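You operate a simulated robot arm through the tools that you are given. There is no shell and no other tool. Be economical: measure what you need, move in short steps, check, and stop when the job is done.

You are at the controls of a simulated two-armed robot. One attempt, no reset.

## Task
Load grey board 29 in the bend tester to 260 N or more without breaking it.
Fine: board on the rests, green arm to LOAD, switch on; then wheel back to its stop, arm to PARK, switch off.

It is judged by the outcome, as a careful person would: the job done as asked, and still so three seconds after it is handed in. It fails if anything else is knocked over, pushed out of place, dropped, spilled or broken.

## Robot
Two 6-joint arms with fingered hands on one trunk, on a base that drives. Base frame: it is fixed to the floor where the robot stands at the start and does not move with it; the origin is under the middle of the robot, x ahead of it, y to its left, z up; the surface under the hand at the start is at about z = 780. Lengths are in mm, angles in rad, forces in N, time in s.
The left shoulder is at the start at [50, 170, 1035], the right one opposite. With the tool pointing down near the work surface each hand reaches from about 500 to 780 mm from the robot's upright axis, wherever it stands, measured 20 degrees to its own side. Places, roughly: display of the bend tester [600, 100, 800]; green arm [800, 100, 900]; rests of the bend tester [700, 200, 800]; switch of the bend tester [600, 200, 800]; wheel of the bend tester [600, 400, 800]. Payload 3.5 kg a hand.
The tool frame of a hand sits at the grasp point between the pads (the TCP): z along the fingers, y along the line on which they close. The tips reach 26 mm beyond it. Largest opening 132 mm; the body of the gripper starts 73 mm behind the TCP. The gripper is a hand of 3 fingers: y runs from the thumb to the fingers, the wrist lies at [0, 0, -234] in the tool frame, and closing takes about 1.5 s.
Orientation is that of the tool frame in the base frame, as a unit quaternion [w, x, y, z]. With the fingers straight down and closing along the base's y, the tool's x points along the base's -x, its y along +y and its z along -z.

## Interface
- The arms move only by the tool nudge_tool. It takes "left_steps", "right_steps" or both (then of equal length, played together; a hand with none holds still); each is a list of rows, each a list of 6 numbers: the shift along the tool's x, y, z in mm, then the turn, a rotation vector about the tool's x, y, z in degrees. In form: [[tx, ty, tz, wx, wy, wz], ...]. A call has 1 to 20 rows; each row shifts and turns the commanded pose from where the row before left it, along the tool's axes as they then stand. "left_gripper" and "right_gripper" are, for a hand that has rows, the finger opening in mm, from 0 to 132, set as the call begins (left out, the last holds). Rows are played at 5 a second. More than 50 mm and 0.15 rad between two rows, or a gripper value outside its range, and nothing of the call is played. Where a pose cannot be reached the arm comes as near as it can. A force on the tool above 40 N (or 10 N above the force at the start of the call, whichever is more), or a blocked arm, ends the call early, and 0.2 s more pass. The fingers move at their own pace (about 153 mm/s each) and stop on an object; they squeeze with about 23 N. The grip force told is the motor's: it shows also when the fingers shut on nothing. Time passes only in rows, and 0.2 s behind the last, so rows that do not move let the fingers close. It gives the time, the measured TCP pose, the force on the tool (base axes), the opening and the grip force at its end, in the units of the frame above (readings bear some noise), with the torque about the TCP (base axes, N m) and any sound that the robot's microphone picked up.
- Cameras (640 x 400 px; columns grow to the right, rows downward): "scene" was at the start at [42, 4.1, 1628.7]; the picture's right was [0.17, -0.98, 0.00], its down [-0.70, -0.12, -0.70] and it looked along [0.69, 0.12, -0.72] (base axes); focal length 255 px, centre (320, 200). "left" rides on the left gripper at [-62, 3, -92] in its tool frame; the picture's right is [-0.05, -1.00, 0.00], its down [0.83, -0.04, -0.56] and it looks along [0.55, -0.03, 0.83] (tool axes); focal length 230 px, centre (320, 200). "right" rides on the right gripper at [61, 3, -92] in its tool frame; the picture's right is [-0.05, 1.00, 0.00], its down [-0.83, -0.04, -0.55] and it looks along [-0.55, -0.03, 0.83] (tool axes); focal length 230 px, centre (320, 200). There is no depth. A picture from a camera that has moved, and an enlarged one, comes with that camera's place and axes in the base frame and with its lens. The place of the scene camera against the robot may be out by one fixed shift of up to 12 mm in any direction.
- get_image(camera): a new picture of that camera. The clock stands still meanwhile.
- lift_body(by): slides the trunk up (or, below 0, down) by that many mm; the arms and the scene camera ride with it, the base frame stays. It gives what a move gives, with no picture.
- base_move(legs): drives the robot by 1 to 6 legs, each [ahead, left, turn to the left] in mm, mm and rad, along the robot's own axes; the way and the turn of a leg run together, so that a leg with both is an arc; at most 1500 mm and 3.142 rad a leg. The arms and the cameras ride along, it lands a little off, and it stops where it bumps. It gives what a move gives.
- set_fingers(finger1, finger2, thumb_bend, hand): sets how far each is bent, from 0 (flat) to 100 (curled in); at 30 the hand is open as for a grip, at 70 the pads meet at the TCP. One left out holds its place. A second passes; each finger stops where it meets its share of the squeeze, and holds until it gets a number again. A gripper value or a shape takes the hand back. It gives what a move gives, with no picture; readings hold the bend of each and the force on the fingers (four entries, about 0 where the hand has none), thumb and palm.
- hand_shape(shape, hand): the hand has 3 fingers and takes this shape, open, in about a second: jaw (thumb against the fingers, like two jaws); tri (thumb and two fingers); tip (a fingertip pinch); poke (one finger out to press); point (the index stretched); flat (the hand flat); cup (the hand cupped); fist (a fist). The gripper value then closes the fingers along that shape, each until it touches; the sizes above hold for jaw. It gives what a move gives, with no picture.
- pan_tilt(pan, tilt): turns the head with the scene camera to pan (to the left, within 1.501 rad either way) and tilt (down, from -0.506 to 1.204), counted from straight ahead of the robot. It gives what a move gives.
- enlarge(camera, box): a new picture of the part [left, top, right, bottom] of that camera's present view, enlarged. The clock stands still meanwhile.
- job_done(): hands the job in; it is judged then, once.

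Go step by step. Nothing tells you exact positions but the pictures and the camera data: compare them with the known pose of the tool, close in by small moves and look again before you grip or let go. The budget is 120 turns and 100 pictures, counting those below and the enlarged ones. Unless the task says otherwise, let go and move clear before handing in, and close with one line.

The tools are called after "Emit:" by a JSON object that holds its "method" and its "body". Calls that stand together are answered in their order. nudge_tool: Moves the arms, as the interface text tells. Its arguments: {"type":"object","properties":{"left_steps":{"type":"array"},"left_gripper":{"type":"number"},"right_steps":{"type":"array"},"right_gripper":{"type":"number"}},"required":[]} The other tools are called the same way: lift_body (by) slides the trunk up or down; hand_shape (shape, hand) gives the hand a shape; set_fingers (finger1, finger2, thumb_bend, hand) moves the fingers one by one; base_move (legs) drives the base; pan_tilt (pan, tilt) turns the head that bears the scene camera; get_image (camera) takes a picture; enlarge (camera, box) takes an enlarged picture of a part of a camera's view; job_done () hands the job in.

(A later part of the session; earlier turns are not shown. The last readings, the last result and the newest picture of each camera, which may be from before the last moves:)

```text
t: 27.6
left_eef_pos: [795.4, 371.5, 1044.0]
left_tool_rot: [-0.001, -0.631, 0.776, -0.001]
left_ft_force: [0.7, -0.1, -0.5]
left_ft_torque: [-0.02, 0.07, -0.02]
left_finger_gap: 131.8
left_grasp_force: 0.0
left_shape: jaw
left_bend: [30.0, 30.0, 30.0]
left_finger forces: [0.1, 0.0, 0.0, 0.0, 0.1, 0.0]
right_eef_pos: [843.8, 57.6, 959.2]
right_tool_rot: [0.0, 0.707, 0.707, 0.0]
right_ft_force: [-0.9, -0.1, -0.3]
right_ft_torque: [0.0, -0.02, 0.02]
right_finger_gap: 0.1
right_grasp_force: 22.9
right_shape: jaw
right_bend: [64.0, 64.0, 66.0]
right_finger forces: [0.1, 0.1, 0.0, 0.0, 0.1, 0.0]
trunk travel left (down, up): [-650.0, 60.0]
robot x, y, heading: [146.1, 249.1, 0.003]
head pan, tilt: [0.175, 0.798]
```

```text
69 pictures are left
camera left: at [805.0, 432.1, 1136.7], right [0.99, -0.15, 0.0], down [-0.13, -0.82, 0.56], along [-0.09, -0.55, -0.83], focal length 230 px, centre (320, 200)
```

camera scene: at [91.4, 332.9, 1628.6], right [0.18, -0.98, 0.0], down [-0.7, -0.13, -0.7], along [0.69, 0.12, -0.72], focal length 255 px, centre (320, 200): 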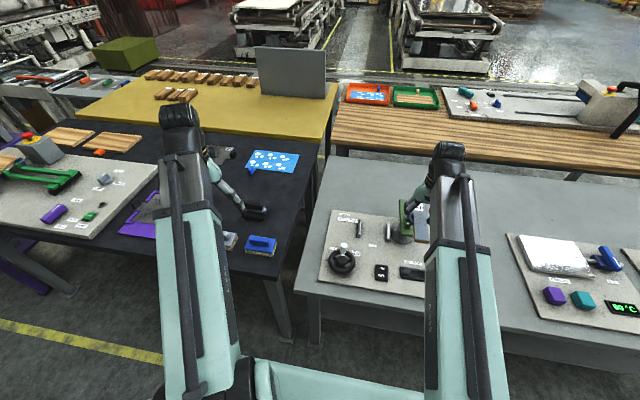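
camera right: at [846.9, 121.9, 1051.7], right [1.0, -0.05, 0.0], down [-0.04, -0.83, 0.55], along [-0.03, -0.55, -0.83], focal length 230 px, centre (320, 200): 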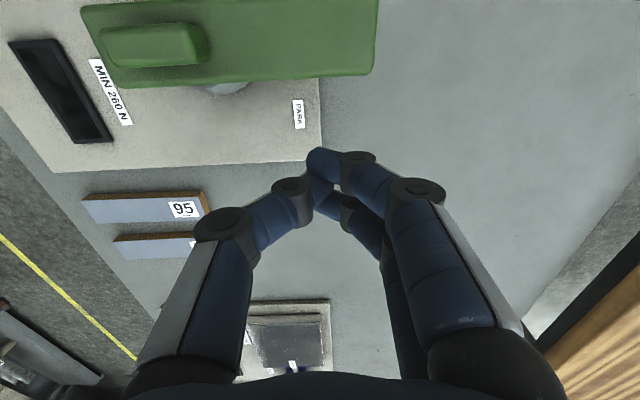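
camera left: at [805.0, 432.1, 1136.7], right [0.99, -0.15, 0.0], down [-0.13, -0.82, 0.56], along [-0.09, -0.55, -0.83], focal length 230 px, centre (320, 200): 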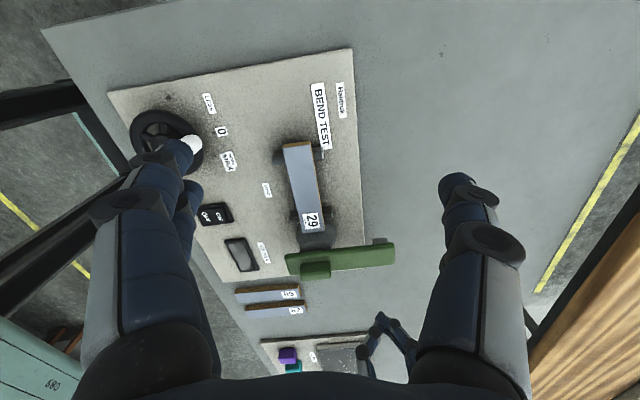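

The fingers are clear beside the arm. I'll lower to z about 872 and begin pushing along the arc.

Emit:
{"method": "nudge_tool", "body": {"right_steps": [[0, 0, 30, 0, 0, 0], [0, 0, 30, 0, 0, 0], [0, 0, 26, 0, 0, 0], [8, 0, 0, 0, 0, 0], [8, 0, 0, 0, 0, 0], [6, 0, 0, 0, 0, 0], [5, 0, 0, 0, 0, 0], [5, 0, 0, 0, 0, 0], [5, 0, 0, 0, 0, 0]]}}

Emit:
{"method": "get_image", "body": {"camera": "right"}}

```text
t: 29.6
left_eef_pos: [794.9, 371.7, 1043.6]
left_tool_rot: [-0.001, -0.631, 0.776, -0.001]
left_ft_force: [0.0, 0.6, 0.2]
left_ft_torque: [0.02, -0.05, 0.0]
left_finger_gap: 132.0
left_grasp_force: 0.0
left_shape: jaw
left_bend: [30.0, 30.0, 30.0]
left_finger forces: [0.0, 0.0, 0.0, 0.0, 0.0, 0.0]
right_eef_pos: [845.4, 94.9, 870.9]
right_tool_rot: [0.001, 0.707, 0.707, 0.001]
right_ft_force: [-0.2, 0.2, -0.7]
right_ft_torque: [0.03, 0.02, 0.01]
right_finger_gap: 0.1
right_grasp_force: 23.2
right_shape: jaw
right_bend: [64.0, 64.0, 66.0]
right_finger forces: [0.0, 0.0, 0.0, 0.0, 0.0, 0.0]
trunk travel left (down, up): [-650.0, 60.0]
robot x, y, heading: [145.3, 246.7, -0.002]
head pan, tilt: [0.175, 0.798]
```

```text
68 pictures are left
camera right: at [848.5, 158.7, 964.9], right [1.0, -0.05, 0.0], down [-0.04, -0.83, 0.55], along [-0.03, -0.55, -0.83], focal length 230 px, centre (320, 200)
```

right: 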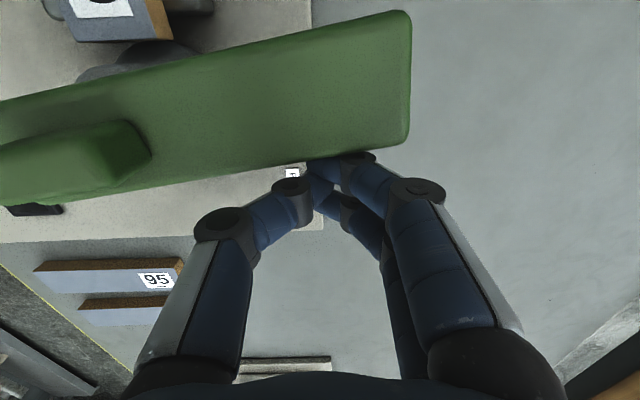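

The arm swings freely (already about 10°). I'll continue along the arc to about 50°.

Emit:
{"method": "nudge_tool", "body": {"right_steps": [[15, 8.5, 0, 0, 0, 0], [13.7, 1.7, 0, 0, 0, 0], [13.8, 0, 0, 0, 0, 0], [13.7, -2, 0, 0, 0, 0], [13.2, -3.6, 0, 0, 0, 0], [12.7, -5.4, 0, 0, 0, 0]]}}

Emit:
{"method": "get_image", "body": {"camera": "left"}}

```text
t: 31.0
left_eef_pos: [794.9, 371.4, 1044.0]
left_tool_rot: [0.0, -0.631, 0.776, -0.001]
left_ft_force: [-0.6, -1.0, -0.7]
left_ft_torque: [0.01, 0.02, 0.03]
left_finger_gap: 131.9
left_grasp_force: 0.1
left_shape: jaw
left_bend: [30.0, 30.0, 30.0]
left_finger forces: [0.1, 0.1, 0.0, 0.0, 0.1, 0.0]
right_eef_pos: [844.2, 176.4, 871.4]
right_tool_rot: [0.0, 0.707, 0.707, 0.0]
right_ft_force: [0.6, 0.7, -0.4]
right_ft_torque: [-0.01, 0.02, -0.01]
right_finger_gap: 0.1
right_grasp_force: 23.1
right_shape: jaw
right_bend: [64.0, 64.0, 66.0]
right_finger forces: [0.1, 0.1, 0.0, 0.0, 0.2, 0.0]
trunk travel left (down, up): [-650.0, 60.0]
robot x, y, heading: [144.4, 245.7, -0.005]
head pan, tilt: [0.175, 0.798]
```

```text
67 pictures are left
camera left: at [805.1, 432.2, 1136.6], right [0.99, -0.15, 0.0], down [-0.13, -0.82, 0.56], along [-0.09, -0.55, -0.83], focal length 230 px, centre (320, 200)
```

left: 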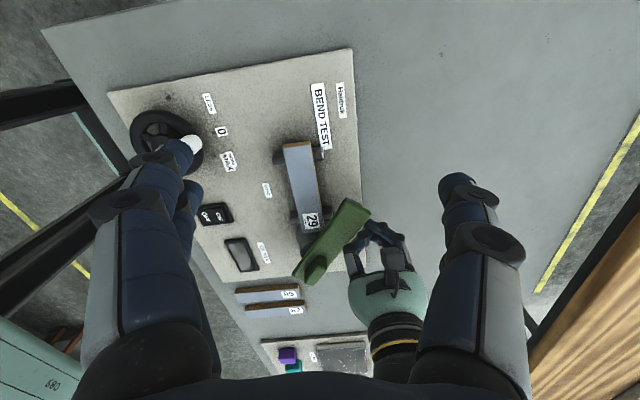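

It is following well. Onward to about 82°.

Emit:
{"method": "nudge_tool", "body": {"right_steps": [[12, -7, 0, 0, 0, 0], [10.9, -8.4, 0, 0, 0, 0], [9.7, -9.9, 0, 0, 0, 0], [8.2, -11, 0, 0, 0, 0]]}}

Emit:
{"method": "get_image", "body": {"camera": "left"}}

```text
t: 32.0
left_eef_pos: [795.5, 372.9, 1044.1]
left_tool_rot: [0.0, -0.63, 0.777, -0.001]
left_ft_force: [0.3, 0.3, 0.4]
left_ft_torque: [0.0, 0.01, -0.01]
left_finger_gap: 131.8
left_grasp_force: 0.2
left_shape: jaw
left_bend: [30.0, 30.0, 30.0]
left_finger forces: [0.1, 0.0, 0.0, 0.1, 0.0, 0.0]
right_eef_pos: [809.6, 216.0, 870.6]
right_tool_rot: [0.001, 0.708, 0.707, 0.001]
right_ft_force: [-0.2, -0.5, 1.0]
right_ft_torque: [-0.01, 0.0, -0.03]
right_finger_gap: 0.2
right_grasp_force: 22.8
right_shape: jaw
right_bend: [64.0, 64.0, 66.0]
right_finger forces: [0.1, 0.1, 0.0, 0.0, 0.1, 0.1]
trunk travel left (down, up): [-650.0, 60.0]
robot x, y, heading: [144.4, 249.2, 0.001]
head pan, tilt: [0.175, 0.798]
```

```text
66 pictures are left
camera left: at [805.0, 432.2, 1136.7], right [0.99, -0.15, 0.0], down [-0.13, -0.82, 0.56], along [-0.09, -0.55, -0.83], focal length 230 px, centre (320, 200)
```

left: 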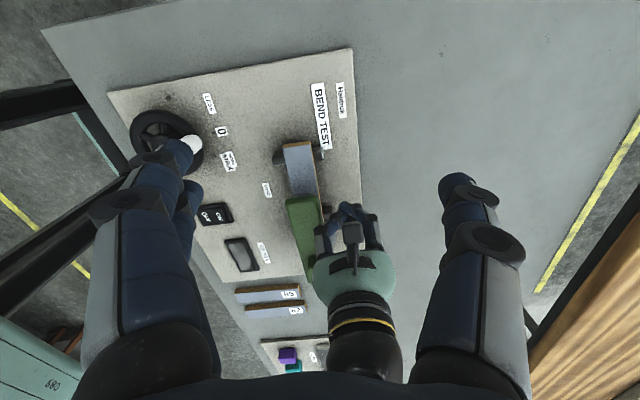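

The arm is nearly over the board. I'll nudge in small steps until it meets its stop.

Emit:
{"method": "nudge_tool", "body": {"right_steps": [[4, -5, 0, 0, 0, 0], [3, -5, 0, 0, 0, 0], [0, -4, 0, 0, 0, 0], [0, -4, 0, 0, 0, 0]]}}

Emit:
{"method": "get_image", "body": {"camera": "left"}}

Emit:
{"method": "get_image", "body": {"camera": "right"}}

```text
t: 33.0
left_eef_pos: [796.0, 372.0, 1043.9]
left_tool_rot: [0.0, -0.631, 0.776, 0.0]
left_ft_force: [-0.3, 0.3, -0.3]
left_ft_torque: [-0.01, 0.02, 0.02]
left_finger_gap: 131.9
left_grasp_force: 0.1
left_shape: jaw
left_bend: [30.0, 30.0, 30.0]
left_finger forces: [0.0, 0.1, 0.1, 0.0, 0.0, 0.0]
right_eef_pos: [792.8, 223.1, 870.6]
right_tool_rot: [0.001, 0.707, 0.707, 0.001]
right_ft_force: [13.8, -1.7, 6.8]
right_ft_torque: [0.0, 0.15, 0.01]
right_finger_gap: 0.0
right_grasp_force: 22.9
right_shape: jaw
right_bend: [65.0, 65.0, 67.0]
right_finger forces: [0.0, 0.0, 0.1, 0.1, 14.6, 0.1]
trunk travel left (down, up): [-650.0, 60.0]
robot x, y, heading: [146.8, 247.1, 0.003]
head pan, tilt: [0.175, 0.798]
```

```text
65 pictures are left
camera left: at [805.9, 432.1, 1136.4], right [0.99, -0.15, 0.0], down [-0.13, -0.82, 0.56], along [-0.09, -0.55, -0.83], focal length 230 px, centre (320, 200)
```

left: 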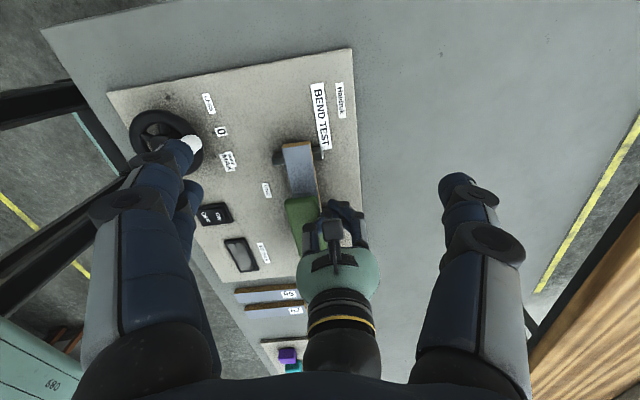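

```text
64 pictures are left
camera right: at [795.0, 287.4, 964.4], right [1.0, -0.05, 0.0], down [-0.05, -0.83, 0.55], along [-0.03, -0.55, -0.83], focal length 230 px, centre (320, 200)
```

right: 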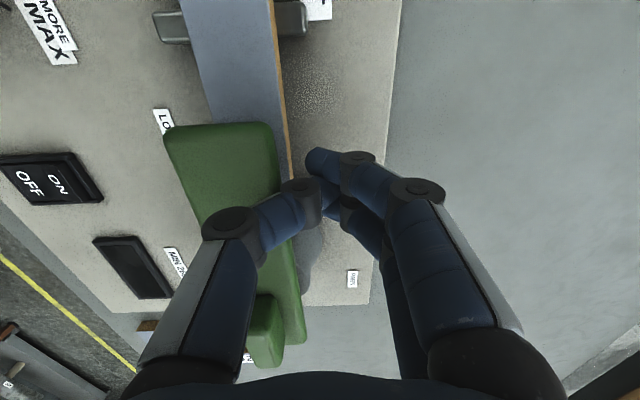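

The push met resistance (14 N), so the arm is at its LOAD stop over the board. I'll back off, raise the hand and move it aside, then look.

Emit:
{"method": "nudge_tool", "body": {"right_steps": [[0, 15, 0, 0, 0, 0], [0, 20, 0, 0, 0, 0], [0, 0, -35, 0, 0, 0], [0, 0, -40, 0, 0, 0], [0, 0, -45, 0, 0, 0], [0, 0, -45, 0, 0, 0]]}}

Emit:
{"method": "get_image", "body": {"camera": "right"}}

Emit:
{"method": "enlarge", "body": {"camera": "left", "box": [200, 100, 400, 280]}}

```text
t: 34.4
left_eef_pos: [795.7, 371.9, 1043.2]
left_tool_rot: [0.0, -0.631, 0.776, -0.001]
left_ft_force: [0.9, -0.3, 0.5]
left_ft_torque: [-0.01, 0.01, -0.05]
left_finger_gap: 132.1
left_grasp_force: 0.1
left_shape: jaw
left_bend: [30.0, 30.0, 30.0]
left_finger forces: [0.0, 0.0, 0.0, 0.1, 0.0, 0.0]
right_eef_pos: [823.1, 224.9, 1035.2]
right_tool_rot: [0.001, 0.707, 0.707, 0.0]
right_ft_force: [0.6, 0.5, 0.0]
right_ft_torque: [0.04, 0.0, 0.0]
right_finger_gap: 0.0
right_grasp_force: 22.9
right_shape: jaw
right_bend: [65.0, 65.0, 67.0]
right_finger forces: [0.0, 0.0, 0.1, 0.1, 0.0, 0.0]
trunk travel left (down, up): [-650.0, 60.0]
robot x, y, heading: [147.2, 246.9, 0.0]
head pan, tilt: [0.175, 0.798]
```

```text
63 pictures are left
camera right: at [826.9, 288.6, 1128.6], right [1.0, -0.05, 0.0], down [-0.04, -0.83, 0.55], along [-0.03, -0.55, -0.83], focal length 230 px, centre (320, 200)
```

right: 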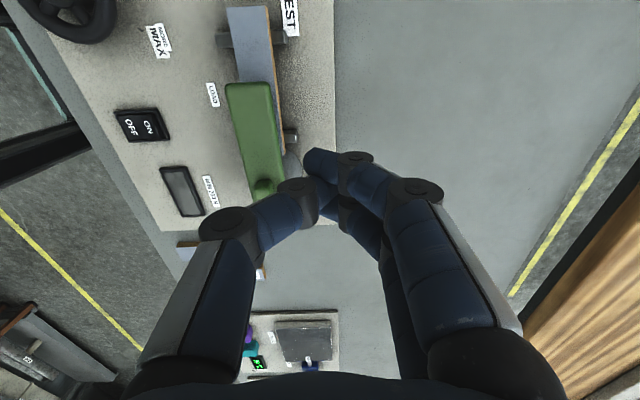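

```text
2.22 times, centred on (300, 190) of left
camera zoom: at [804.9, 432.1, 1136.7], right [0.99, -0.15, 0.0], down [-0.13, -0.82, 0.56], along [-0.09, -0.55, -0.83], focal length 511 px, centre (364, 222)
```

zoom: 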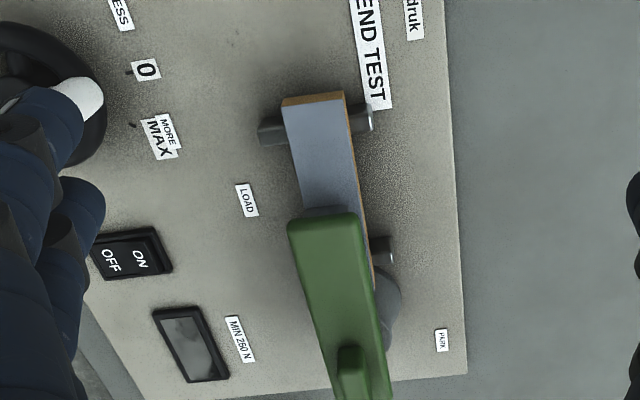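

The arm sits aligned over the board with the nose at mid-span. Next, the switch (ON half about (576, 206)) and wheel (about (568, 348), knob on its far side): I'll back the base off to bring them in reach.

Emit:
{"method": "base_move", "body": {"legs": [[-135, 13, 0]]}}

Emit:
{"method": "hand_shape", "body": {"hand": "right", "shape": "poke"}}

Emit:
{"method": "get_image", "body": {"camera": "right"}}

Emit:
{"method": "get_image", "body": {"camera": "scene"}}

```text
t: 35.8
left_eef_pos: [658.0, 383.8, 1043.9]
left_tool_rot: [-0.001, -0.63, 0.777, -0.001]
left_ft_force: [-0.9, -0.7, -0.3]
left_ft_torque: [0.0, 0.01, 0.01]
left_finger_gap: 131.9
left_grasp_force: 0.1
left_shape: jaw
left_bend: [30.0, 30.0, 30.0]
left_finger forces: [0.0, 0.0, 0.1, 0.0, 0.1, 0.1]
right_eef_pos: [686.2, 237.3, 1036.0]
right_tool_rot: [0.0, 0.708, 0.706, 0.001]
right_ft_force: [-0.1, -0.5, -0.2]
right_ft_torque: [-0.01, 0.01, 0.01]
right_finger_gap: 0.3
right_grasp_force: 23.0
right_shape: jaw
right_bend: [65.0, 65.0, 67.0]
right_finger forces: [0.0, 0.1, 0.1, 0.0, 0.0, 0.1]
trunk travel left (down, up): [-650.0, 60.0]
robot x, y, heading: [8.7, 261.7, 0.003]
head pan, tilt: [0.175, 0.798]
```

```text
t: 36.6
left_eef_pos: [658.8, 384.4, 1043.3]
left_tool_rot: [0.0, -0.63, 0.776, 0.0]
left_ft_force: [0.2, -0.5, 0.9]
left_ft_torque: [-0.03, 0.02, -0.03]
left_finger_gap: 132.0
left_grasp_force: 0.2
left_shape: jaw
left_bend: [30.0, 30.0, 30.0]
left_finger forces: [0.0, 0.0, 0.0, 0.0, 0.1, 0.1]
right_eef_pos: [688.0, 237.0, 1035.3]
right_tool_rot: [-0.001, 0.708, 0.706, 0.0]
right_ft_force: [0.8, 0.1, -0.3]
right_ft_torque: [0.02, -0.01, 0.01]
right_finger_gap: 0.0
right_grasp_force: 0.1
right_shape: poke
right_bend: [97.0, 97.0, 100.0]
right_finger forces: [0.0, 0.0, 0.1, 0.1, 0.1, 0.0]
trunk travel left (down, up): [-650.0, 60.0]
robot x, y, heading: [5.4, 261.5, 0.003]
head pan, tilt: [0.175, 0.798]
```

```text
61 pictures are left
camera right: at [690.7, 300.7, 1128.0], right [1.0, -0.05, 0.0], down [-0.04, -0.83, 0.55], along [-0.03, -0.55, -0.83], focal length 230 px, centre (320, 200)
```

right: 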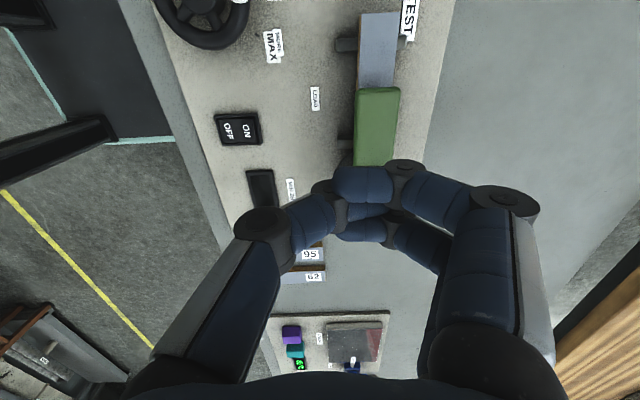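

```text
60 pictures are left
camera scene: at [51.0, 263.9, 1628.7], right [0.17, -0.98, 0.0], down [-0.7, -0.12, -0.7], along [0.69, 0.12, -0.72], focal length 255 px, centre (320, 200)
```

scene: 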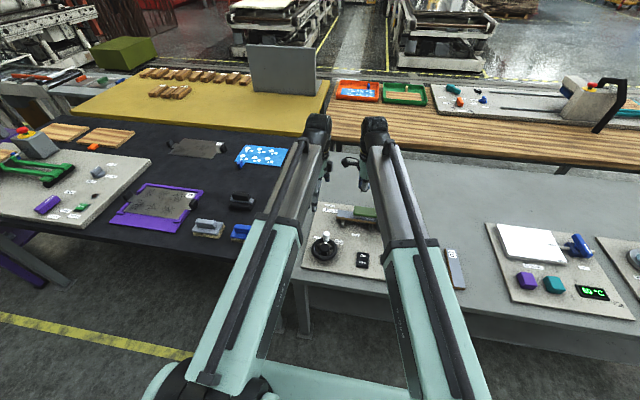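

The poke shape came out curled, so I'll return to jaw with closed fingertips (20 x 44 mm footprint fits the ON half) and move above the switch.

Emit:
{"method": "hand_shape", "body": {"hand": "right", "shape": "jaw"}}

Emit:
{"method": "nudge_tool", "body": {"right_steps": [[-10, -34, 0, 0, 0, 0], [-10, -34, 0, 0, 0, 0], [-8, -34, 0, 0, 0, 0], [0, 0, 35, 0, 0, 0], [0, 0, 35, 0, 0, 0], [0, 0, 35, 0, 0, 0], [0, 0, 0, 0, 0, 0], [0, 0, 0, 0, 0, 0]], "right_gripper": 0}}

Emit:
{"method": "get_image", "body": {"camera": "right"}}

Emit:
{"method": "get_image", "body": {"camera": "left"}}

```text
t: 37.5
left_eef_pos: [660.0, 384.1, 1043.9]
left_tool_rot: [-0.001, -0.63, 0.776, 0.0]
left_ft_force: [-0.3, -0.3, 0.1]
left_ft_torque: [0.03, -0.01, 0.03]
left_finger_gap: 132.1
left_grasp_force: 0.0
left_shape: jaw
left_bend: [30.0, 30.0, 30.0]
left_finger forces: [0.0, 0.0, 0.1, 0.0, 0.1, 0.0]
right_eef_pos: [686.9, 237.1, 1034.3]
right_tool_rot: [-0.001, 0.708, 0.706, 0.001]
right_ft_force: [0.4, -0.1, 0.8]
right_ft_torque: [0.02, 0.0, 0.03]
right_finger_gap: 132.0
right_grasp_force: 0.1
right_shape: jaw
right_bend: [30.0, 30.0, 30.0]
right_finger forces: [0.0, 0.0, 0.0, 0.0, 0.0, 0.0]
trunk travel left (down, up): [-650.0, 60.0]
robot x, y, heading: [8.7, 259.6, 0.001]
head pan, tilt: [0.175, 0.798]
```

```text
t: 39.4
left_eef_pos: [659.0, 384.7, 1043.4]
left_tool_rot: [-0.001, -0.63, 0.776, 0.0]
left_ft_force: [0.0, -0.7, 0.6]
left_ft_torque: [0.0, 0.0, 0.01]
left_finger_gap: 132.0
left_grasp_force: 0.1
left_shape: jaw
left_bend: [30.0, 30.0, 30.0]
left_finger forces: [0.0, 0.1, 0.1, 0.0, 0.0, 0.0]
right_eef_pos: [584.8, 210.9, 931.4]
right_tool_rot: [0.0, 0.708, 0.707, 0.0]
right_ft_force: [-1.0, -0.1, -0.6]
right_ft_torque: [-0.02, 0.01, 0.04]
right_finger_gap: 0.1
right_grasp_force: 22.7
right_shape: jaw
right_bend: [63.0, 63.0, 67.0]
right_finger forces: [0.1, 0.0, 0.0, 0.1, 0.0, 0.0]
trunk travel left (down, up): [-650.0, 60.0]
robot x, y, heading: [10.9, 259.5, 0.001]
head pan, tilt: [0.175, 0.798]
```

```text
59 pictures are left
camera right: at [588.0, 273.8, 1024.5], right [1.0, -0.05, 0.0], down [-0.04, -0.83, 0.55], along [-0.03, -0.55, -0.83], focal length 230 px, centre (320, 200)
```

right: 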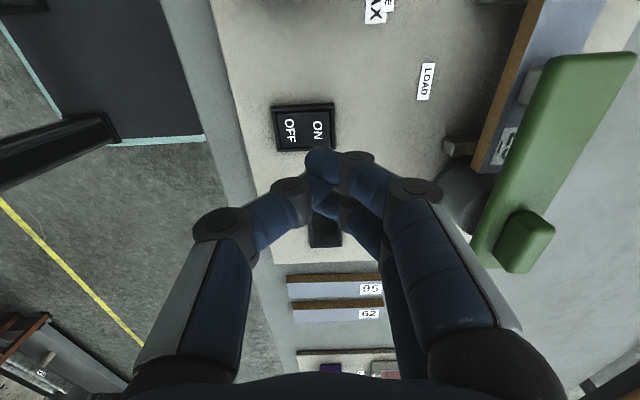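

```text
58 pictures are left
camera left: at [668.9, 444.3, 1136.6], right [0.99, -0.15, 0.0], down [-0.13, -0.82, 0.56], along [-0.09, -0.55, -0.83], focal length 230 px, centre (320, 200)
```

left: 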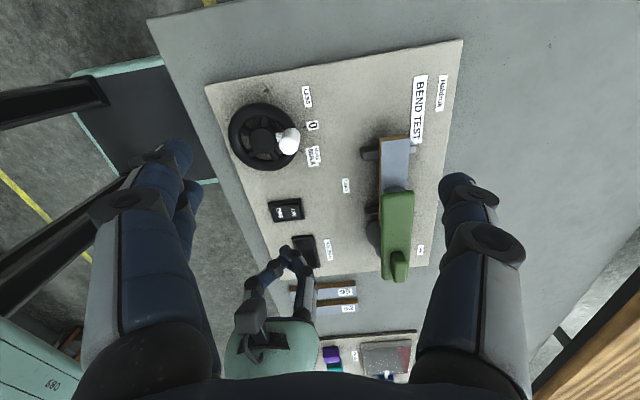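

The fingertips are over the ON half. I'll go down and press gently.

Emit:
{"method": "nudge_tool", "body": {"right_steps": [[0, 0, 30, 0, 0, 0], [0, 0, 30, 0, 0, 0], [0, 0, 20, 0, 0, 0], [0, 0, 5, 0, 0, 0], [0, 0, 4, 0, 0, 0], [0, 0, 3, 0, 0, 0]]}}

Emit:
{"method": "nudge_tool", "body": {"right_steps": [[0, 0, 2, 0, 0, 0], [0, 0, 2, 0, 0, 0], [0, 0, 2, 0, 0, 0]]}}

Emit:
{"method": "get_image", "body": {"camera": "right"}}

```text
t: 40.8
left_eef_pos: [659.7, 383.6, 1042.1]
left_tool_rot: [0.0, -0.63, 0.777, -0.001]
left_ft_force: [1.1, -0.8, -0.2]
left_ft_torque: [-0.01, -0.02, -0.01]
left_finger_gap: 131.8
left_grasp_force: 0.1
left_shape: jaw
left_bend: [30.0, 30.0, 30.0]
left_finger forces: [0.0, 0.1, 0.1, 0.0, 0.0, 0.1]
right_eef_pos: [585.5, 209.2, 838.6]
right_tool_rot: [0.0, 0.708, 0.707, 0.001]
right_ft_force: [-0.7, -0.5, -0.4]
right_ft_torque: [0.01, -0.01, 0.0]
right_finger_gap: 0.1
right_grasp_force: 22.6
right_shape: jaw
right_bend: [63.0, 63.0, 67.0]
right_finger forces: [0.0, 0.0, 0.0, 0.0, 0.0, 0.0]
trunk travel left (down, up): [-650.0, 60.0]
robot x, y, heading: [9.6, 261.5, 0.002]
head pan, tilt: [0.175, 0.798]
```

```text
t: 41.5
left_eef_pos: [659.2, 384.1, 1044.0]
left_tool_rot: [-0.001, -0.63, 0.777, 0.0]
left_ft_force: [0.5, 0.3, -1.1]
left_ft_torque: [0.01, 0.0, 0.0]
left_finger_gap: 131.8
left_grasp_force: 0.0
left_shape: jaw
left_bend: [30.0, 30.0, 30.0]
left_finger forces: [0.0, 0.0, 0.0, 0.1, 0.1, 0.0]
right_eef_pos: [585.5, 209.1, 831.7]
right_tool_rot: [0.001, 0.707, 0.707, 0.001]
right_ft_force: [0.1, 0.0, 0.2]
right_ft_torque: [-0.04, -0.02, 0.01]
right_finger_gap: 0.1
right_grasp_force: 23.1
right_shape: jaw
right_bend: [63.0, 63.0, 67.0]
right_finger forces: [0.1, 0.1, 0.0, 0.1, 0.0, 0.0]
trunk travel left (down, up): [-650.0, 60.0]
robot x, y, heading: [14.1, 258.9, -0.002]
head pan, tilt: [0.175, 0.798]
```

```text
57 pictures are left
camera right: at [588.8, 273.4, 924.6], right [1.0, -0.05, 0.0], down [-0.04, -0.83, 0.55], along [-0.03, -0.55, -0.83], focal length 230 px, centre (320, 200)
```

right: 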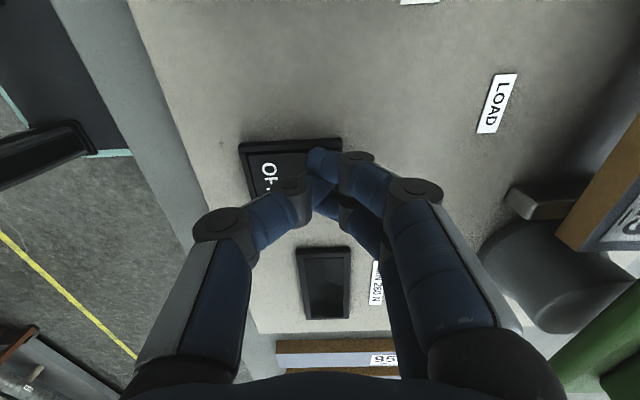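

Still just above the rocker; I'll continue pressing in small steps.

Emit:
{"method": "nudge_tool", "body": {"right_steps": [[0, 0, 2, 0, 0, 0], [0, 0, 2, 0, 0, 0], [0, 0, 2, 0, 0, 0], [0, 0, 2, 0, 0, 0]]}}

Emit:
{"method": "nudge_tool", "body": {"right_steps": [[0, 0, 2, 0, 0, 0], [0, 0, 2, 0, 0, 0]]}}

Emit:
{"method": "get_image", "body": {"camera": "right"}}

```text
t: 42.5
left_eef_pos: [657.2, 383.3, 1044.6]
left_tool_rot: [0.0, -0.631, 0.776, -0.001]
left_ft_force: [0.1, -0.2, 1.2]
left_ft_torque: [0.05, 0.01, -0.01]
left_finger_gap: 131.8
left_grasp_force: 0.0
left_shape: jaw
left_bend: [30.0, 30.0, 30.0]
left_finger forces: [0.1, 0.0, 0.0, 0.0, 0.0, 0.0]
right_eef_pos: [585.7, 211.0, 827.4]
right_tool_rot: [0.002, 0.708, 0.706, 0.004]
right_ft_force: [5.9, -1.0, 36.2]
right_ft_torque: [-0.06, -0.16, 0.02]
right_finger_gap: 0.1
right_grasp_force: 23.0
right_shape: jaw
right_bend: [65.0, 65.0, 68.0]
right_finger forces: [0.1, 0.0, 0.0, 0.0, 0.0, 0.0]
trunk travel left (down, up): [-650.0, 60.0]
robot x, y, heading: [7.1, 263.1, 0.002]
head pan, tilt: [0.175, 0.798]
heard: click
```

```text
t: 42.9
left_eef_pos: [656.1, 383.4, 1043.6]
left_tool_rot: [-0.001, -0.63, 0.777, -0.001]
left_ft_force: [-0.1, 1.0, 0.8]
left_ft_torque: [0.03, 0.03, 0.02]
left_finger_gap: 132.1
left_grasp_force: 0.1
left_shape: jaw
left_bend: [30.0, 30.0, 30.0]
left_finger forces: [0.0, 0.0, 0.0, 0.0, 0.0, 0.0]
right_eef_pos: [588.2, 210.4, 825.9]
right_tool_rot: [0.003, 0.707, 0.707, 0.004]
right_ft_force: [-1.2, -0.3, 21.0]
right_ft_torque: [-0.02, 0.15, 0.0]
right_finger_gap: 0.3
right_grasp_force: 22.9
right_shape: jaw
right_bend: [65.0, 65.0, 68.0]
right_finger forces: [0.0, 0.0, 0.0, 0.0, 0.0, 0.0]
trunk travel left (down, up): [-650.0, 60.0]
robot x, y, heading: [10.6, 261.8, -0.003]
head pan, tilt: [0.175, 0.798]
stopped in row 1 (right hand): the force on the tool passed its limit at 47 N (the readings are from after the stop); the commanded pose is now the measured one
```

```text
56 pictures are left
camera right: at [589.9, 273.4, 919.7], right [1.0, -0.05, 0.01], down [-0.05, -0.83, 0.55], along [-0.02, -0.55, -0.83], focal length 230 px, centre (320, 200)
```

right: 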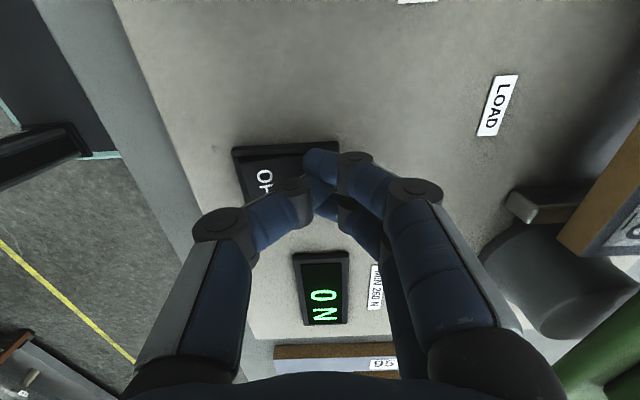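

A click, and the display shows 0 N: it's on. I'll raise the right hand to a spot where its camera sees the display, and turn the left hand back to close along y.

Emit:
{"method": "nudge_tool", "body": {"right_steps": [[0, 0, -20, 0, 0, 0], [0, 0, -25, 0, 0, 0], [0, 0, -30, 0, 0, 0], [0, 0, -30, 0, 0, 0], [0, 0, -30, 0, 0, 0], [0, 0, -35, 0, 0, 0], [-20, 3, 0, 0, 0, 0], [-20, 3, 0, 0, 0, 0], [-20, 3, 0, 0, 0, 0], [-20, 3, 0, 0, 0, 0]], "left_steps": [[0, 0, 0, 0, 0, 7.8], [0, 0, 0, 0, 0, 7.8], [0, 0, 0, 0, 0, 7.8], [0, 0, 0, 0, 0, 7.8], [0, 0, 0, 0, 0, 7.8], [0, 0, 0, 0, 0, 7.8], [0, 0, 0, 0, 0, 7.8], [0, 0, 0, 0, 0, 7.8], [0, 0, 0, 0, 0, 7.8], [0, 0, 0, 0, 0, 7.8]]}}

Emit:
{"method": "get_image", "body": {"camera": "right"}}

Emit:
{"method": "get_image", "body": {"camera": "left"}}

Emit:
{"method": "enlarge", "body": {"camera": "scene", "box": [290, 190, 390, 280]}}

```text
t: 45.1
left_eef_pos: [658.6, 384.6, 1043.5]
left_tool_rot: [0.001, 0.0, 1.0, -0.001]
left_ft_force: [-0.8, -0.1, -0.1]
left_ft_torque: [0.01, -0.03, -0.03]
left_finger_gap: 131.9
left_grasp_force: 0.0
left_shape: jaw
left_bend: [30.0, 30.0, 30.0]
left_finger forces: [0.0, 0.0, 0.0, 0.1, 0.1, 0.0]
right_eef_pos: [598.2, 129.0, 994.6]
right_tool_rot: [0.002, 0.708, 0.706, 0.003]
right_ft_force: [-0.5, 0.1, -0.6]
right_ft_torque: [0.01, 0.02, -0.02]
right_finger_gap: 0.1
right_grasp_force: 22.5
right_shape: jaw
right_bend: [64.0, 64.0, 68.0]
right_finger forces: [0.0, 0.0, 0.0, 0.1, 0.1, 0.0]
trunk travel left (down, up): [-650.0, 60.0]
robot x, y, heading: [6.5, 261.1, 0.008]
head pan, tilt: [0.175, 0.798]
```

```text
55 pictures are left
camera right: at [601.2, 193.3, 1087.6], right [1.0, -0.05, 0.01], down [-0.05, -0.83, 0.55], along [-0.02, -0.55, -0.83], focal length 230 px, centre (320, 200)
```

right: 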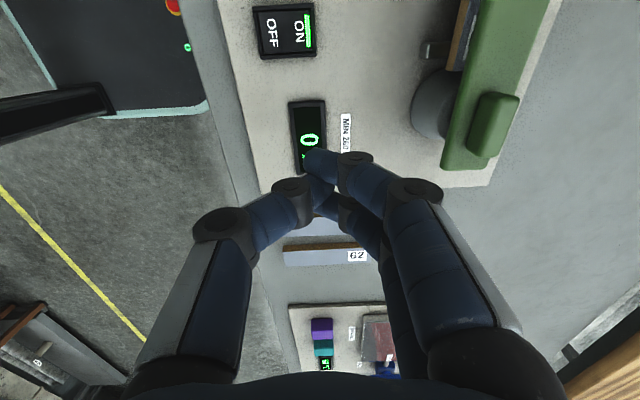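

```text
54 pictures are left
camera left: at [720.9, 386.6, 1137.0], right [0.05, -1.0, 0.0], down [-0.83, -0.04, 0.56], along [-0.55, -0.03, -0.83], focal length 230 px, centre (320, 200)
```

left: 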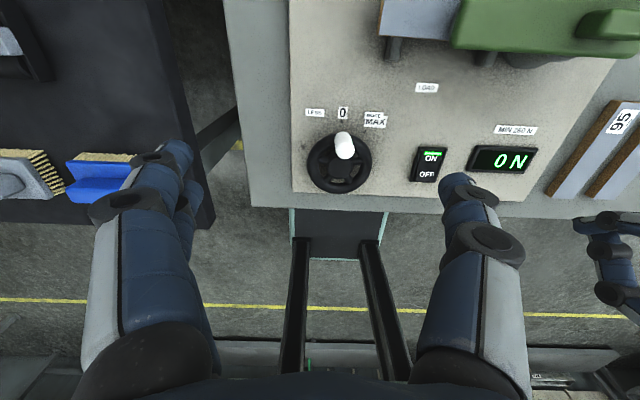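

```text
4.44 times, centred on (340, 235) of scene
camera zoom: at [51.2, 263.7, 1628.7], right [0.17, -0.98, 0.0], down [-0.7, -0.12, -0.7], along [0.69, 0.12, -0.72], focal length 1131 px, centre (231, 44)
```

zoom: 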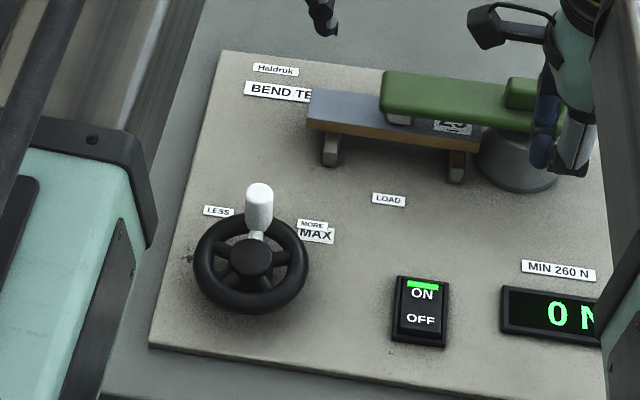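

Everything reads well: knob at about (612, 351), top z about 876; hub about (572, 347). I'll move the right hand aside for a clear display view and bring the left hand above the knob.

Emit:
{"method": "nudge_tool", "body": {"right_steps": [[-20, 3, 0, 0, 0, 0], [-20, 3, 0, 0, 0, 0], [-20, 3, 0, 0, 0, 0], [-14, 3, 0, 0, 0, 0]], "left_steps": [[12, -8, 25, 0, 0, 0], [12, -8, 25, 0, 0, 0], [12, -8, 25, 0, 0, 0], [10, -9, 25, 0, 0, 0]], "left_gripper": 70}}

Emit:
{"method": "get_image", "body": {"camera": "left"}}

Emit:
{"method": "enlarge", "body": {"camera": "scene", "box": [290, 190, 410, 280]}}

```text
t: 46.1
left_eef_pos: [612.4, 352.2, 943.0]
left_tool_rot: [0.0, -0.001, 1.0, -0.001]
left_ft_force: [0.2, -0.5, -0.4]
left_ft_torque: [-0.01, 0.01, 0.03]
left_finger_gap: 70.6
left_grasp_force: 0.0
left_shape: jaw
left_bend: [72.0, 72.0, 70.0]
left_finger forces: [0.1, 0.1, 0.0, 0.0, 0.0, 0.0]
right_eef_pos: [611.6, 53.7, 993.6]
right_tool_rot: [0.001, 0.708, 0.706, 0.003]
right_ft_force: [0.0, 0.7, -0.3]
right_ft_torque: [0.06, 0.0, 0.05]
right_finger_gap: 0.1
right_grasp_force: 23.1
right_shape: jaw
right_bend: [64.0, 64.0, 68.0]
right_finger forces: [0.0, 0.1, 0.0, 0.0, 0.1, 0.0]
trunk travel left (down, up): [-650.0, 60.0]
robot x, y, heading: [6.7, 259.6, -0.004]
head pan, tilt: [0.175, 0.798]
```

```text
52 pictures are left
camera left: at [674.7, 353.8, 1036.5], right [0.05, -1.0, 0.0], down [-0.83, -0.04, 0.56], along [-0.55, -0.03, -0.83], focal length 230 px, centre (320, 200)
```

left: 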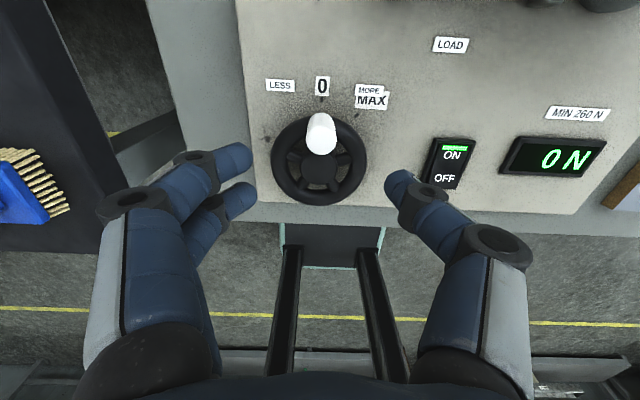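

```text
4.44 times, centred on (350, 235) of scene
camera zoom: at [51.2, 263.7, 1628.7], right [0.17, -0.98, 0.0], down [-0.7, -0.12, -0.7], along [0.69, 0.12, -0.72], focal length 1131 px, centre (187, 44)
```

zoom: 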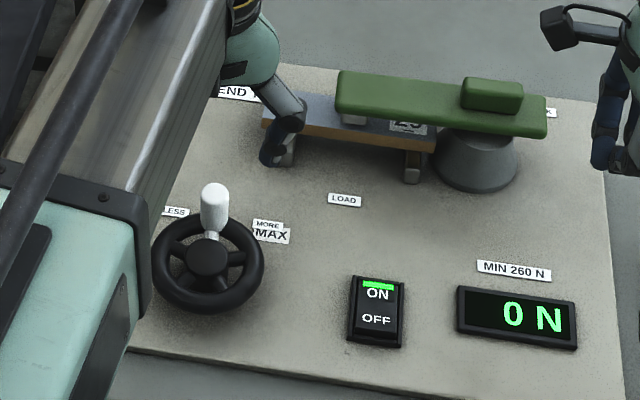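

The fingers straddle the knob and the scene camera sees the display. I'll go down onto the knob.

Emit:
{"method": "nudge_tool", "body": {"left_steps": [[-2, -2, 20, 0, 0, 0], [0, 0, 20, 0, 0, 0], [0, 0, 15, 0, 0, 0], [0, 0, 9, 0, 0, 0], [0, 0, 6, 0, 0, 0]], "left_gripper": 56}}

Emit:
{"method": "get_image", "body": {"camera": "left"}}

Emit:
{"method": "enlarge", "body": {"camera": "scene", "box": [290, 190, 410, 280]}}

```text
t: 47.3
left_eef_pos: [615.2, 348.2, 872.1]
left_tool_rot: [-0.001, -0.001, 1.0, -0.001]
left_ft_force: [-0.2, -0.1, 0.2]
left_ft_torque: [-0.01, -0.01, -0.01]
left_finger_gap: 56.6
left_grasp_force: 0.1
left_shape: jaw
left_bend: [73.0, 73.0, 70.0]
left_finger forces: [0.0, 0.0, 0.0, 0.0, 0.0, 0.1]
right_eef_pos: [610.4, 53.0, 995.1]
right_tool_rot: [0.002, 0.708, 0.707, 0.004]
right_ft_force: [-0.3, 0.8, 0.4]
right_ft_torque: [0.02, 0.02, 0.03]
right_finger_gap: 0.0
right_grasp_force: 23.5
right_shape: jaw
right_bend: [64.0, 64.0, 68.0]
right_finger forces: [0.1, 0.0, 0.0, 0.1, 0.1, 0.1]
trunk travel left (down, up): [-650.0, 60.0]
robot x, y, heading: [8.2, 264.3, -0.0]
head pan, tilt: [0.175, 0.798]
```

```text
50 pictures are left
camera left: at [676.8, 351.4, 965.7], right [0.05, -1.0, 0.0], down [-0.83, -0.04, 0.56], along [-0.55, -0.03, -0.83], focal length 230 px, centre (320, 200)
```

left: 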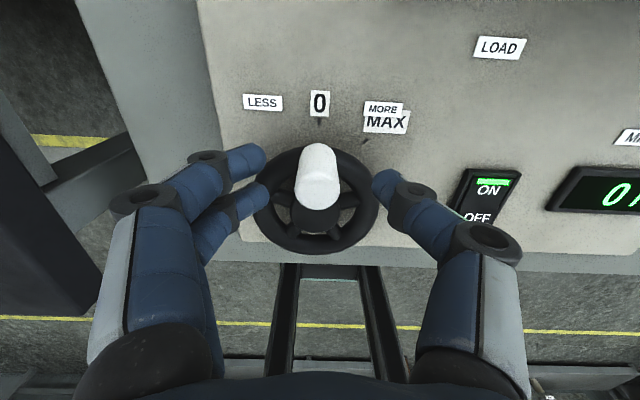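

```text
4.44 times, centred on (350, 235) of scene
camera zoom: at [51.2, 263.9, 1628.7], right [0.17, -0.98, 0.0], down [-0.7, -0.12, -0.7], along [0.69, 0.12, -0.72], focal length 1131 px, centre (187, 44)
```

zoom: 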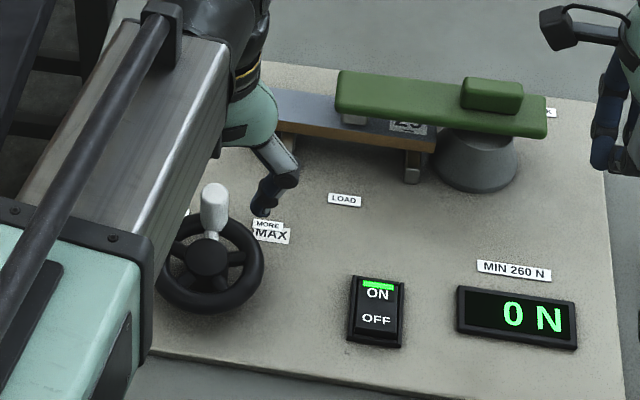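

Aligned around the knob. Closing the left hand gently on it.

Emit:
{"method": "nudge_tool", "body": {"left_steps": [[0, 0, 0, 0, 0, 0], [0, 0, 0, 0, 0, 0], [0, 0, 0, 0, 0, 0], [0, 0, 0, 0, 0, 0], [0, 0, 0, 0, 0, 0], [0, 0, 0, 0, 0, 0]], "left_gripper": 0}}

Emit:
{"method": "get_image", "body": {"camera": "left"}}

```text
t: 48.7
left_eef_pos: [615.8, 349.2, 873.4]
left_tool_rot: [0.0, -0.001, 1.0, 0.0]
left_ft_force: [-0.6, -0.7, -4.5]
left_ft_torque: [0.05, 0.01, 0.02]
left_finger_gap: 14.4
left_grasp_force: 22.9
left_shape: jaw
left_bend: [72.0, 72.0, 70.0]
left_finger forces: [9.7, 10.3, 0.1, 0.0, 20.2, 0.1]
right_eef_pos: [610.4, 53.6, 995.2]
right_tool_rot: [0.002, 0.708, 0.706, 0.004]
right_ft_force: [0.4, -0.4, 0.3]
right_ft_torque: [0.0, 0.03, -0.02]
right_finger_gap: 0.1
right_grasp_force: 22.9
right_shape: jaw
right_bend: [64.0, 64.0, 68.0]
right_finger forces: [0.1, 0.0, 0.0, 0.1, 0.1, 0.0]
trunk travel left (down, up): [-650.0, 60.0]
robot x, y, heading: [8.2, 263.0, -0.001]
head pan, tilt: [0.175, 0.798]
```

```text
48 pictures are left
camera left: at [676.9, 351.4, 965.7], right [0.05, -1.0, 0.0], down [-0.83, -0.04, 0.56], along [-0.55, -0.03, -0.83], focal length 230 px, centre (320, 200)
```

left: 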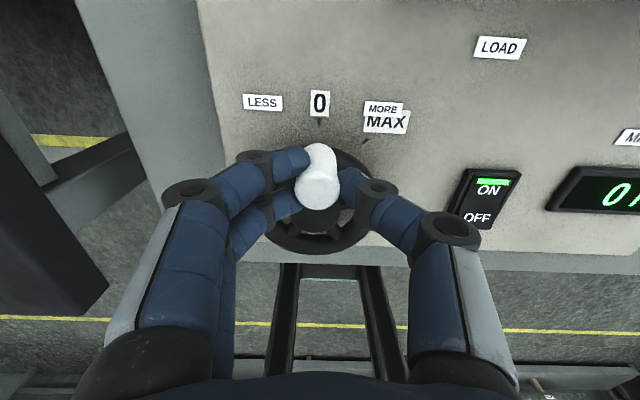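

Gripped on the knob's stem. I'll turn the wheel 10° clockwise (toward MORE) and read the display.

Emit:
{"method": "nudge_tool", "body": {"left_steps": [[0.15, -3.5, 0, 0, 0, 0], [0.45, -3.6, 0, 0, 0, 0]]}}

Emit:
{"method": "enlarge", "body": {"camera": "scene", "box": [290, 190, 410, 280]}}

```text
t: 49.3
left_eef_pos: [616.0, 346.0, 872.3]
left_tool_rot: [0.0, -0.002, 1.0, -0.001]
left_ft_force: [-1.3, 16.2, -6.9]
left_ft_torque: [0.44, 0.01, 0.0]
left_finger_gap: 13.0
left_grasp_force: 22.9
left_shape: jaw
left_bend: [71.0, 72.0, 70.0]
left_finger forces: [15.3, 15.4, 0.0, 0.1, 13.4, 0.0]
right_eef_pos: [611.0, 56.3, 994.0]
right_tool_rot: [0.003, 0.708, 0.706, 0.003]
right_ft_force: [0.4, 0.4, 0.8]
right_ft_torque: [-0.03, 0.01, 0.03]
right_finger_gap: 0.2
right_grasp_force: 23.0
right_shape: jaw
right_bend: [64.0, 64.0, 68.0]
right_finger forces: [0.0, 0.0, 0.0, 0.0, 0.1, 0.0]
trunk travel left (down, up): [-650.0, 60.0]
robot x, y, heading: [11.6, 257.7, 0.001]
head pan, tilt: [0.175, 0.798]
```

```text
4.44 times, centred on (350, 235) of scene
camera zoom: at [51.8, 265.9, 1628.6], right [0.17, -0.98, 0.0], down [-0.7, -0.13, -0.7], along [0.69, 0.12, -0.72], focal length 1131 px, centre (187, 44)
```

zoom: 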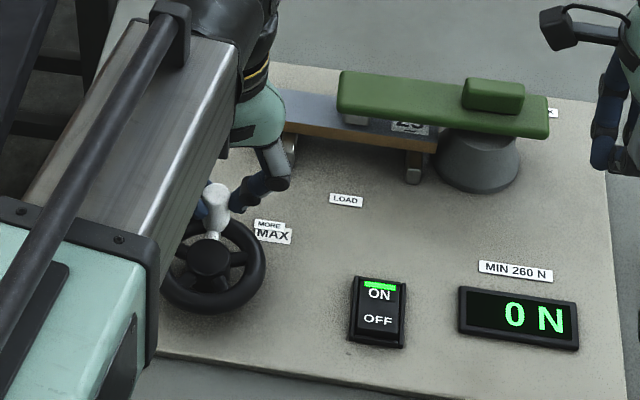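

There is about 16 N resistance so far and little motion. I'll push further along the arc.

Emit:
{"method": "nudge_tool", "body": {"left_steps": [[0.7, -3.5, 0, 0, 0, 0], [0.9, -3.4, 0, 0, 0, 0]]}}

Emit:
{"method": "get_image", "body": {"camera": "left"}}

```text
t: 49.9
left_eef_pos: [613.9, 338.9, 874.7]
left_tool_rot: [0.001, -0.002, 1.0, 0.001]
left_ft_force: [6.1, 28.7, 0.9]
left_ft_torque: [0.74, -0.1, -0.05]
left_finger_gap: 14.2
left_grasp_force: 23.1
left_shape: jaw
left_bend: [70.0, 71.0, 71.0]
left_finger forces: [21.6, 18.1, 0.1, 0.1, 8.8, 0.0]
right_eef_pos: [611.7, 56.9, 994.3]
right_tool_rot: [0.003, 0.707, 0.707, 0.001]
right_ft_force: [0.2, 0.3, -0.1]
right_ft_torque: [-0.02, 0.01, 0.04]
right_finger_gap: 0.0
right_grasp_force: 23.1
right_shape: jaw
right_bend: [64.0, 64.0, 68.0]
right_finger forces: [0.0, 0.0, 0.0, 0.1, 0.0, 0.0]
trunk travel left (down, up): [-650.0, 60.0]
robot x, y, heading: [8.4, 262.7, -0.003]
head pan, tilt: [0.175, 0.798]
```

```text
46 pictures are left
camera left: at [676.4, 341.3, 967.3], right [0.06, -1.0, 0.0], down [-0.83, -0.05, 0.55], along [-0.55, -0.03, -0.83], focal length 230 px, centre (320, 200)
```

left: 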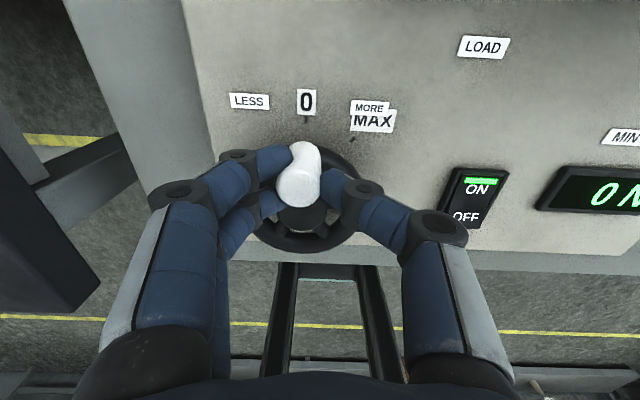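

Emit:
{"method": "enlarge", "body": {"camera": "scene", "box": [310, 220, 360, 270]}}

```text
8.00 times, centred on (335, 245) of scene
camera zoom: at [51.8, 267.2, 1628.7], right [0.17, -0.98, 0.0], down [-0.7, -0.13, -0.7], along [0.69, 0.12, -0.72], focal length 2036 px, centre (200, -160)
```

zoom: 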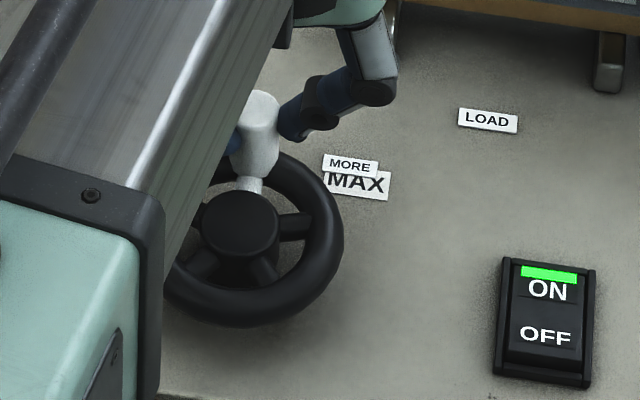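

The wheel seems to have begun turning clockwise. I'll continue with another 15° along the arc.

Emit:
{"method": "nudge_tool", "body": {"left_steps": [[1.3, -3.3, 0, 0, 0, 0], [1.6, -3.2, 0, 0, 0, 0], [1.8, -3.1, 0, 0, 0, 0]]}}

Emit:
{"method": "enlarge", "body": {"camera": "scene", "box": [305, 205, 405, 275]}}

```text
t: 50.5
left_eef_pos: [614.3, 338.6, 873.2]
left_tool_rot: [0.004, -0.003, 1.0, 0.007]
left_ft_force: [5.4, 20.9, 1.6]
left_ft_torque: [0.54, -0.11, -0.12]
left_finger_gap: 15.1
left_grasp_force: 22.7
left_shape: jaw
left_bend: [70.0, 71.0, 72.0]
left_finger forces: [21.2, 16.6, 0.1, 0.1, 12.2, 0.0]
right_eef_pos: [611.9, 54.8, 993.9]
right_tool_rot: [0.003, 0.707, 0.707, 0.002]
right_ft_force: [-1.0, 0.1, 0.4]
right_ft_torque: [0.01, -0.02, 0.02]
right_finger_gap: 0.2
right_grasp_force: 22.7
right_shape: jaw
right_bend: [64.0, 64.0, 68.0]
right_finger forces: [0.0, 0.0, 0.0, 0.0, 0.1, 0.0]
trunk travel left (down, up): [-650.0, 60.0]
robot x, y, heading: [9.0, 263.5, -0.002]
head pan, tilt: [0.175, 0.798]
stopped in row 2 (left hand): the force on the tool passed its limit at 41 N (the readings are from after the stop); the commanded pose is now the measured one
```

```text
5.71 times, centred on (355, 240) of scene
camera zoom: at [51.5, 265.7, 1628.6], right [0.17, -0.98, 0.0], down [-0.7, -0.13, -0.7], along [0.69, 0.12, -0.72], focal length 1455 px, centre (120, -29)
```

zoom: 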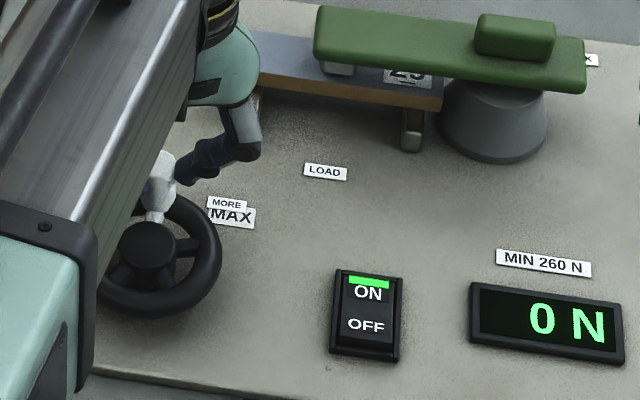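

The wheel barely moves clockwise at 40 N. I'll release the strain and test a small push the other way to learn which direction is free.

Emit:
{"method": "nudge_tool", "body": {"left_steps": [[-0.5, 3, 0, 0, 0, 0], [-0.5, 3, 0, 0, 0, 0], [-0.5, 3, 0, 0, 0, 0]]}}

Emit:
{"method": "nudge_tool", "body": {"left_steps": [[0, 3, 0, 0, 0, 0], [0, 3, 0, 0, 0, 0], [0, 3, 0, 0, 0, 0]]}}

Emit:
{"method": "get_image", "body": {"camera": "left"}}

```text
t: 51.3
left_eef_pos: [614.2, 342.0, 873.6]
left_tool_rot: [0.002, -0.002, 1.0, 0.002]
left_ft_force: [0.5, 7.1, -0.9]
left_ft_torque: [0.13, -0.02, -0.02]
left_finger_gap: 14.4
left_grasp_force: 22.9
left_shape: jaw
left_bend: [70.0, 71.0, 72.0]
left_finger forces: [15.5, 14.8, 0.0, 0.1, 19.3, 0.0]
right_eef_pos: [611.1, 53.6, 995.5]
right_tool_rot: [0.002, 0.708, 0.706, 0.003]
right_ft_force: [0.8, -0.2, 0.4]
right_ft_torque: [0.05, 0.0, -0.01]
right_finger_gap: 0.0
right_grasp_force: 23.5
right_shape: jaw
right_bend: [64.0, 64.0, 68.0]
right_finger forces: [0.0, 0.0, 0.0, 0.1, 0.1, 0.0]
trunk travel left (down, up): [-650.0, 60.0]
robot x, y, heading: [11.7, 260.8, 0.003]
head pan, tilt: [0.175, 0.798]
```

```text
t: 52.1
left_eef_pos: [614.4, 350.4, 873.6]
left_tool_rot: [0.004, -0.002, 1.0, 0.002]
left_ft_force: [-4.1, -7.1, 5.1]
left_ft_torque: [-0.23, 0.08, 0.27]
left_finger_gap: 14.4
left_grasp_force: 23.5
left_shape: jaw
left_bend: [70.0, 71.0, 72.0]
left_finger forces: [9.3, 16.7, 0.1, 0.1, 26.7, 0.1]
right_eef_pos: [610.4, 53.2, 995.4]
right_tool_rot: [0.002, 0.708, 0.707, 0.004]
right_ft_force: [-0.1, -1.0, 0.3]
right_ft_torque: [0.01, -0.02, 0.0]
right_finger_gap: 0.0
right_grasp_force: 23.1
right_shape: jaw
right_bend: [64.0, 64.0, 68.0]
right_finger forces: [0.0, 0.0, 0.0, 0.0, 0.0, 0.1]
trunk travel left (down, up): [-650.0, 60.0]
robot x, y, heading: [10.0, 259.7, -0.001]
head pan, tilt: [0.175, 0.798]
```

```text
43 pictures are left
camera left: at [675.7, 351.7, 968.2], right [0.06, -1.0, -0.01], down [-0.83, -0.05, 0.55], along [-0.55, -0.03, -0.84], focal length 230 px, centre (320, 200)
```

left: 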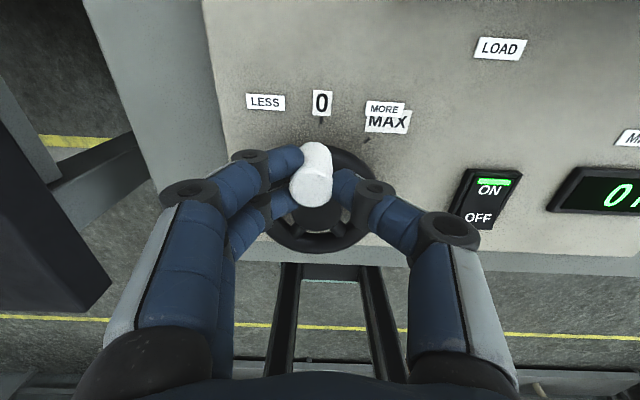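

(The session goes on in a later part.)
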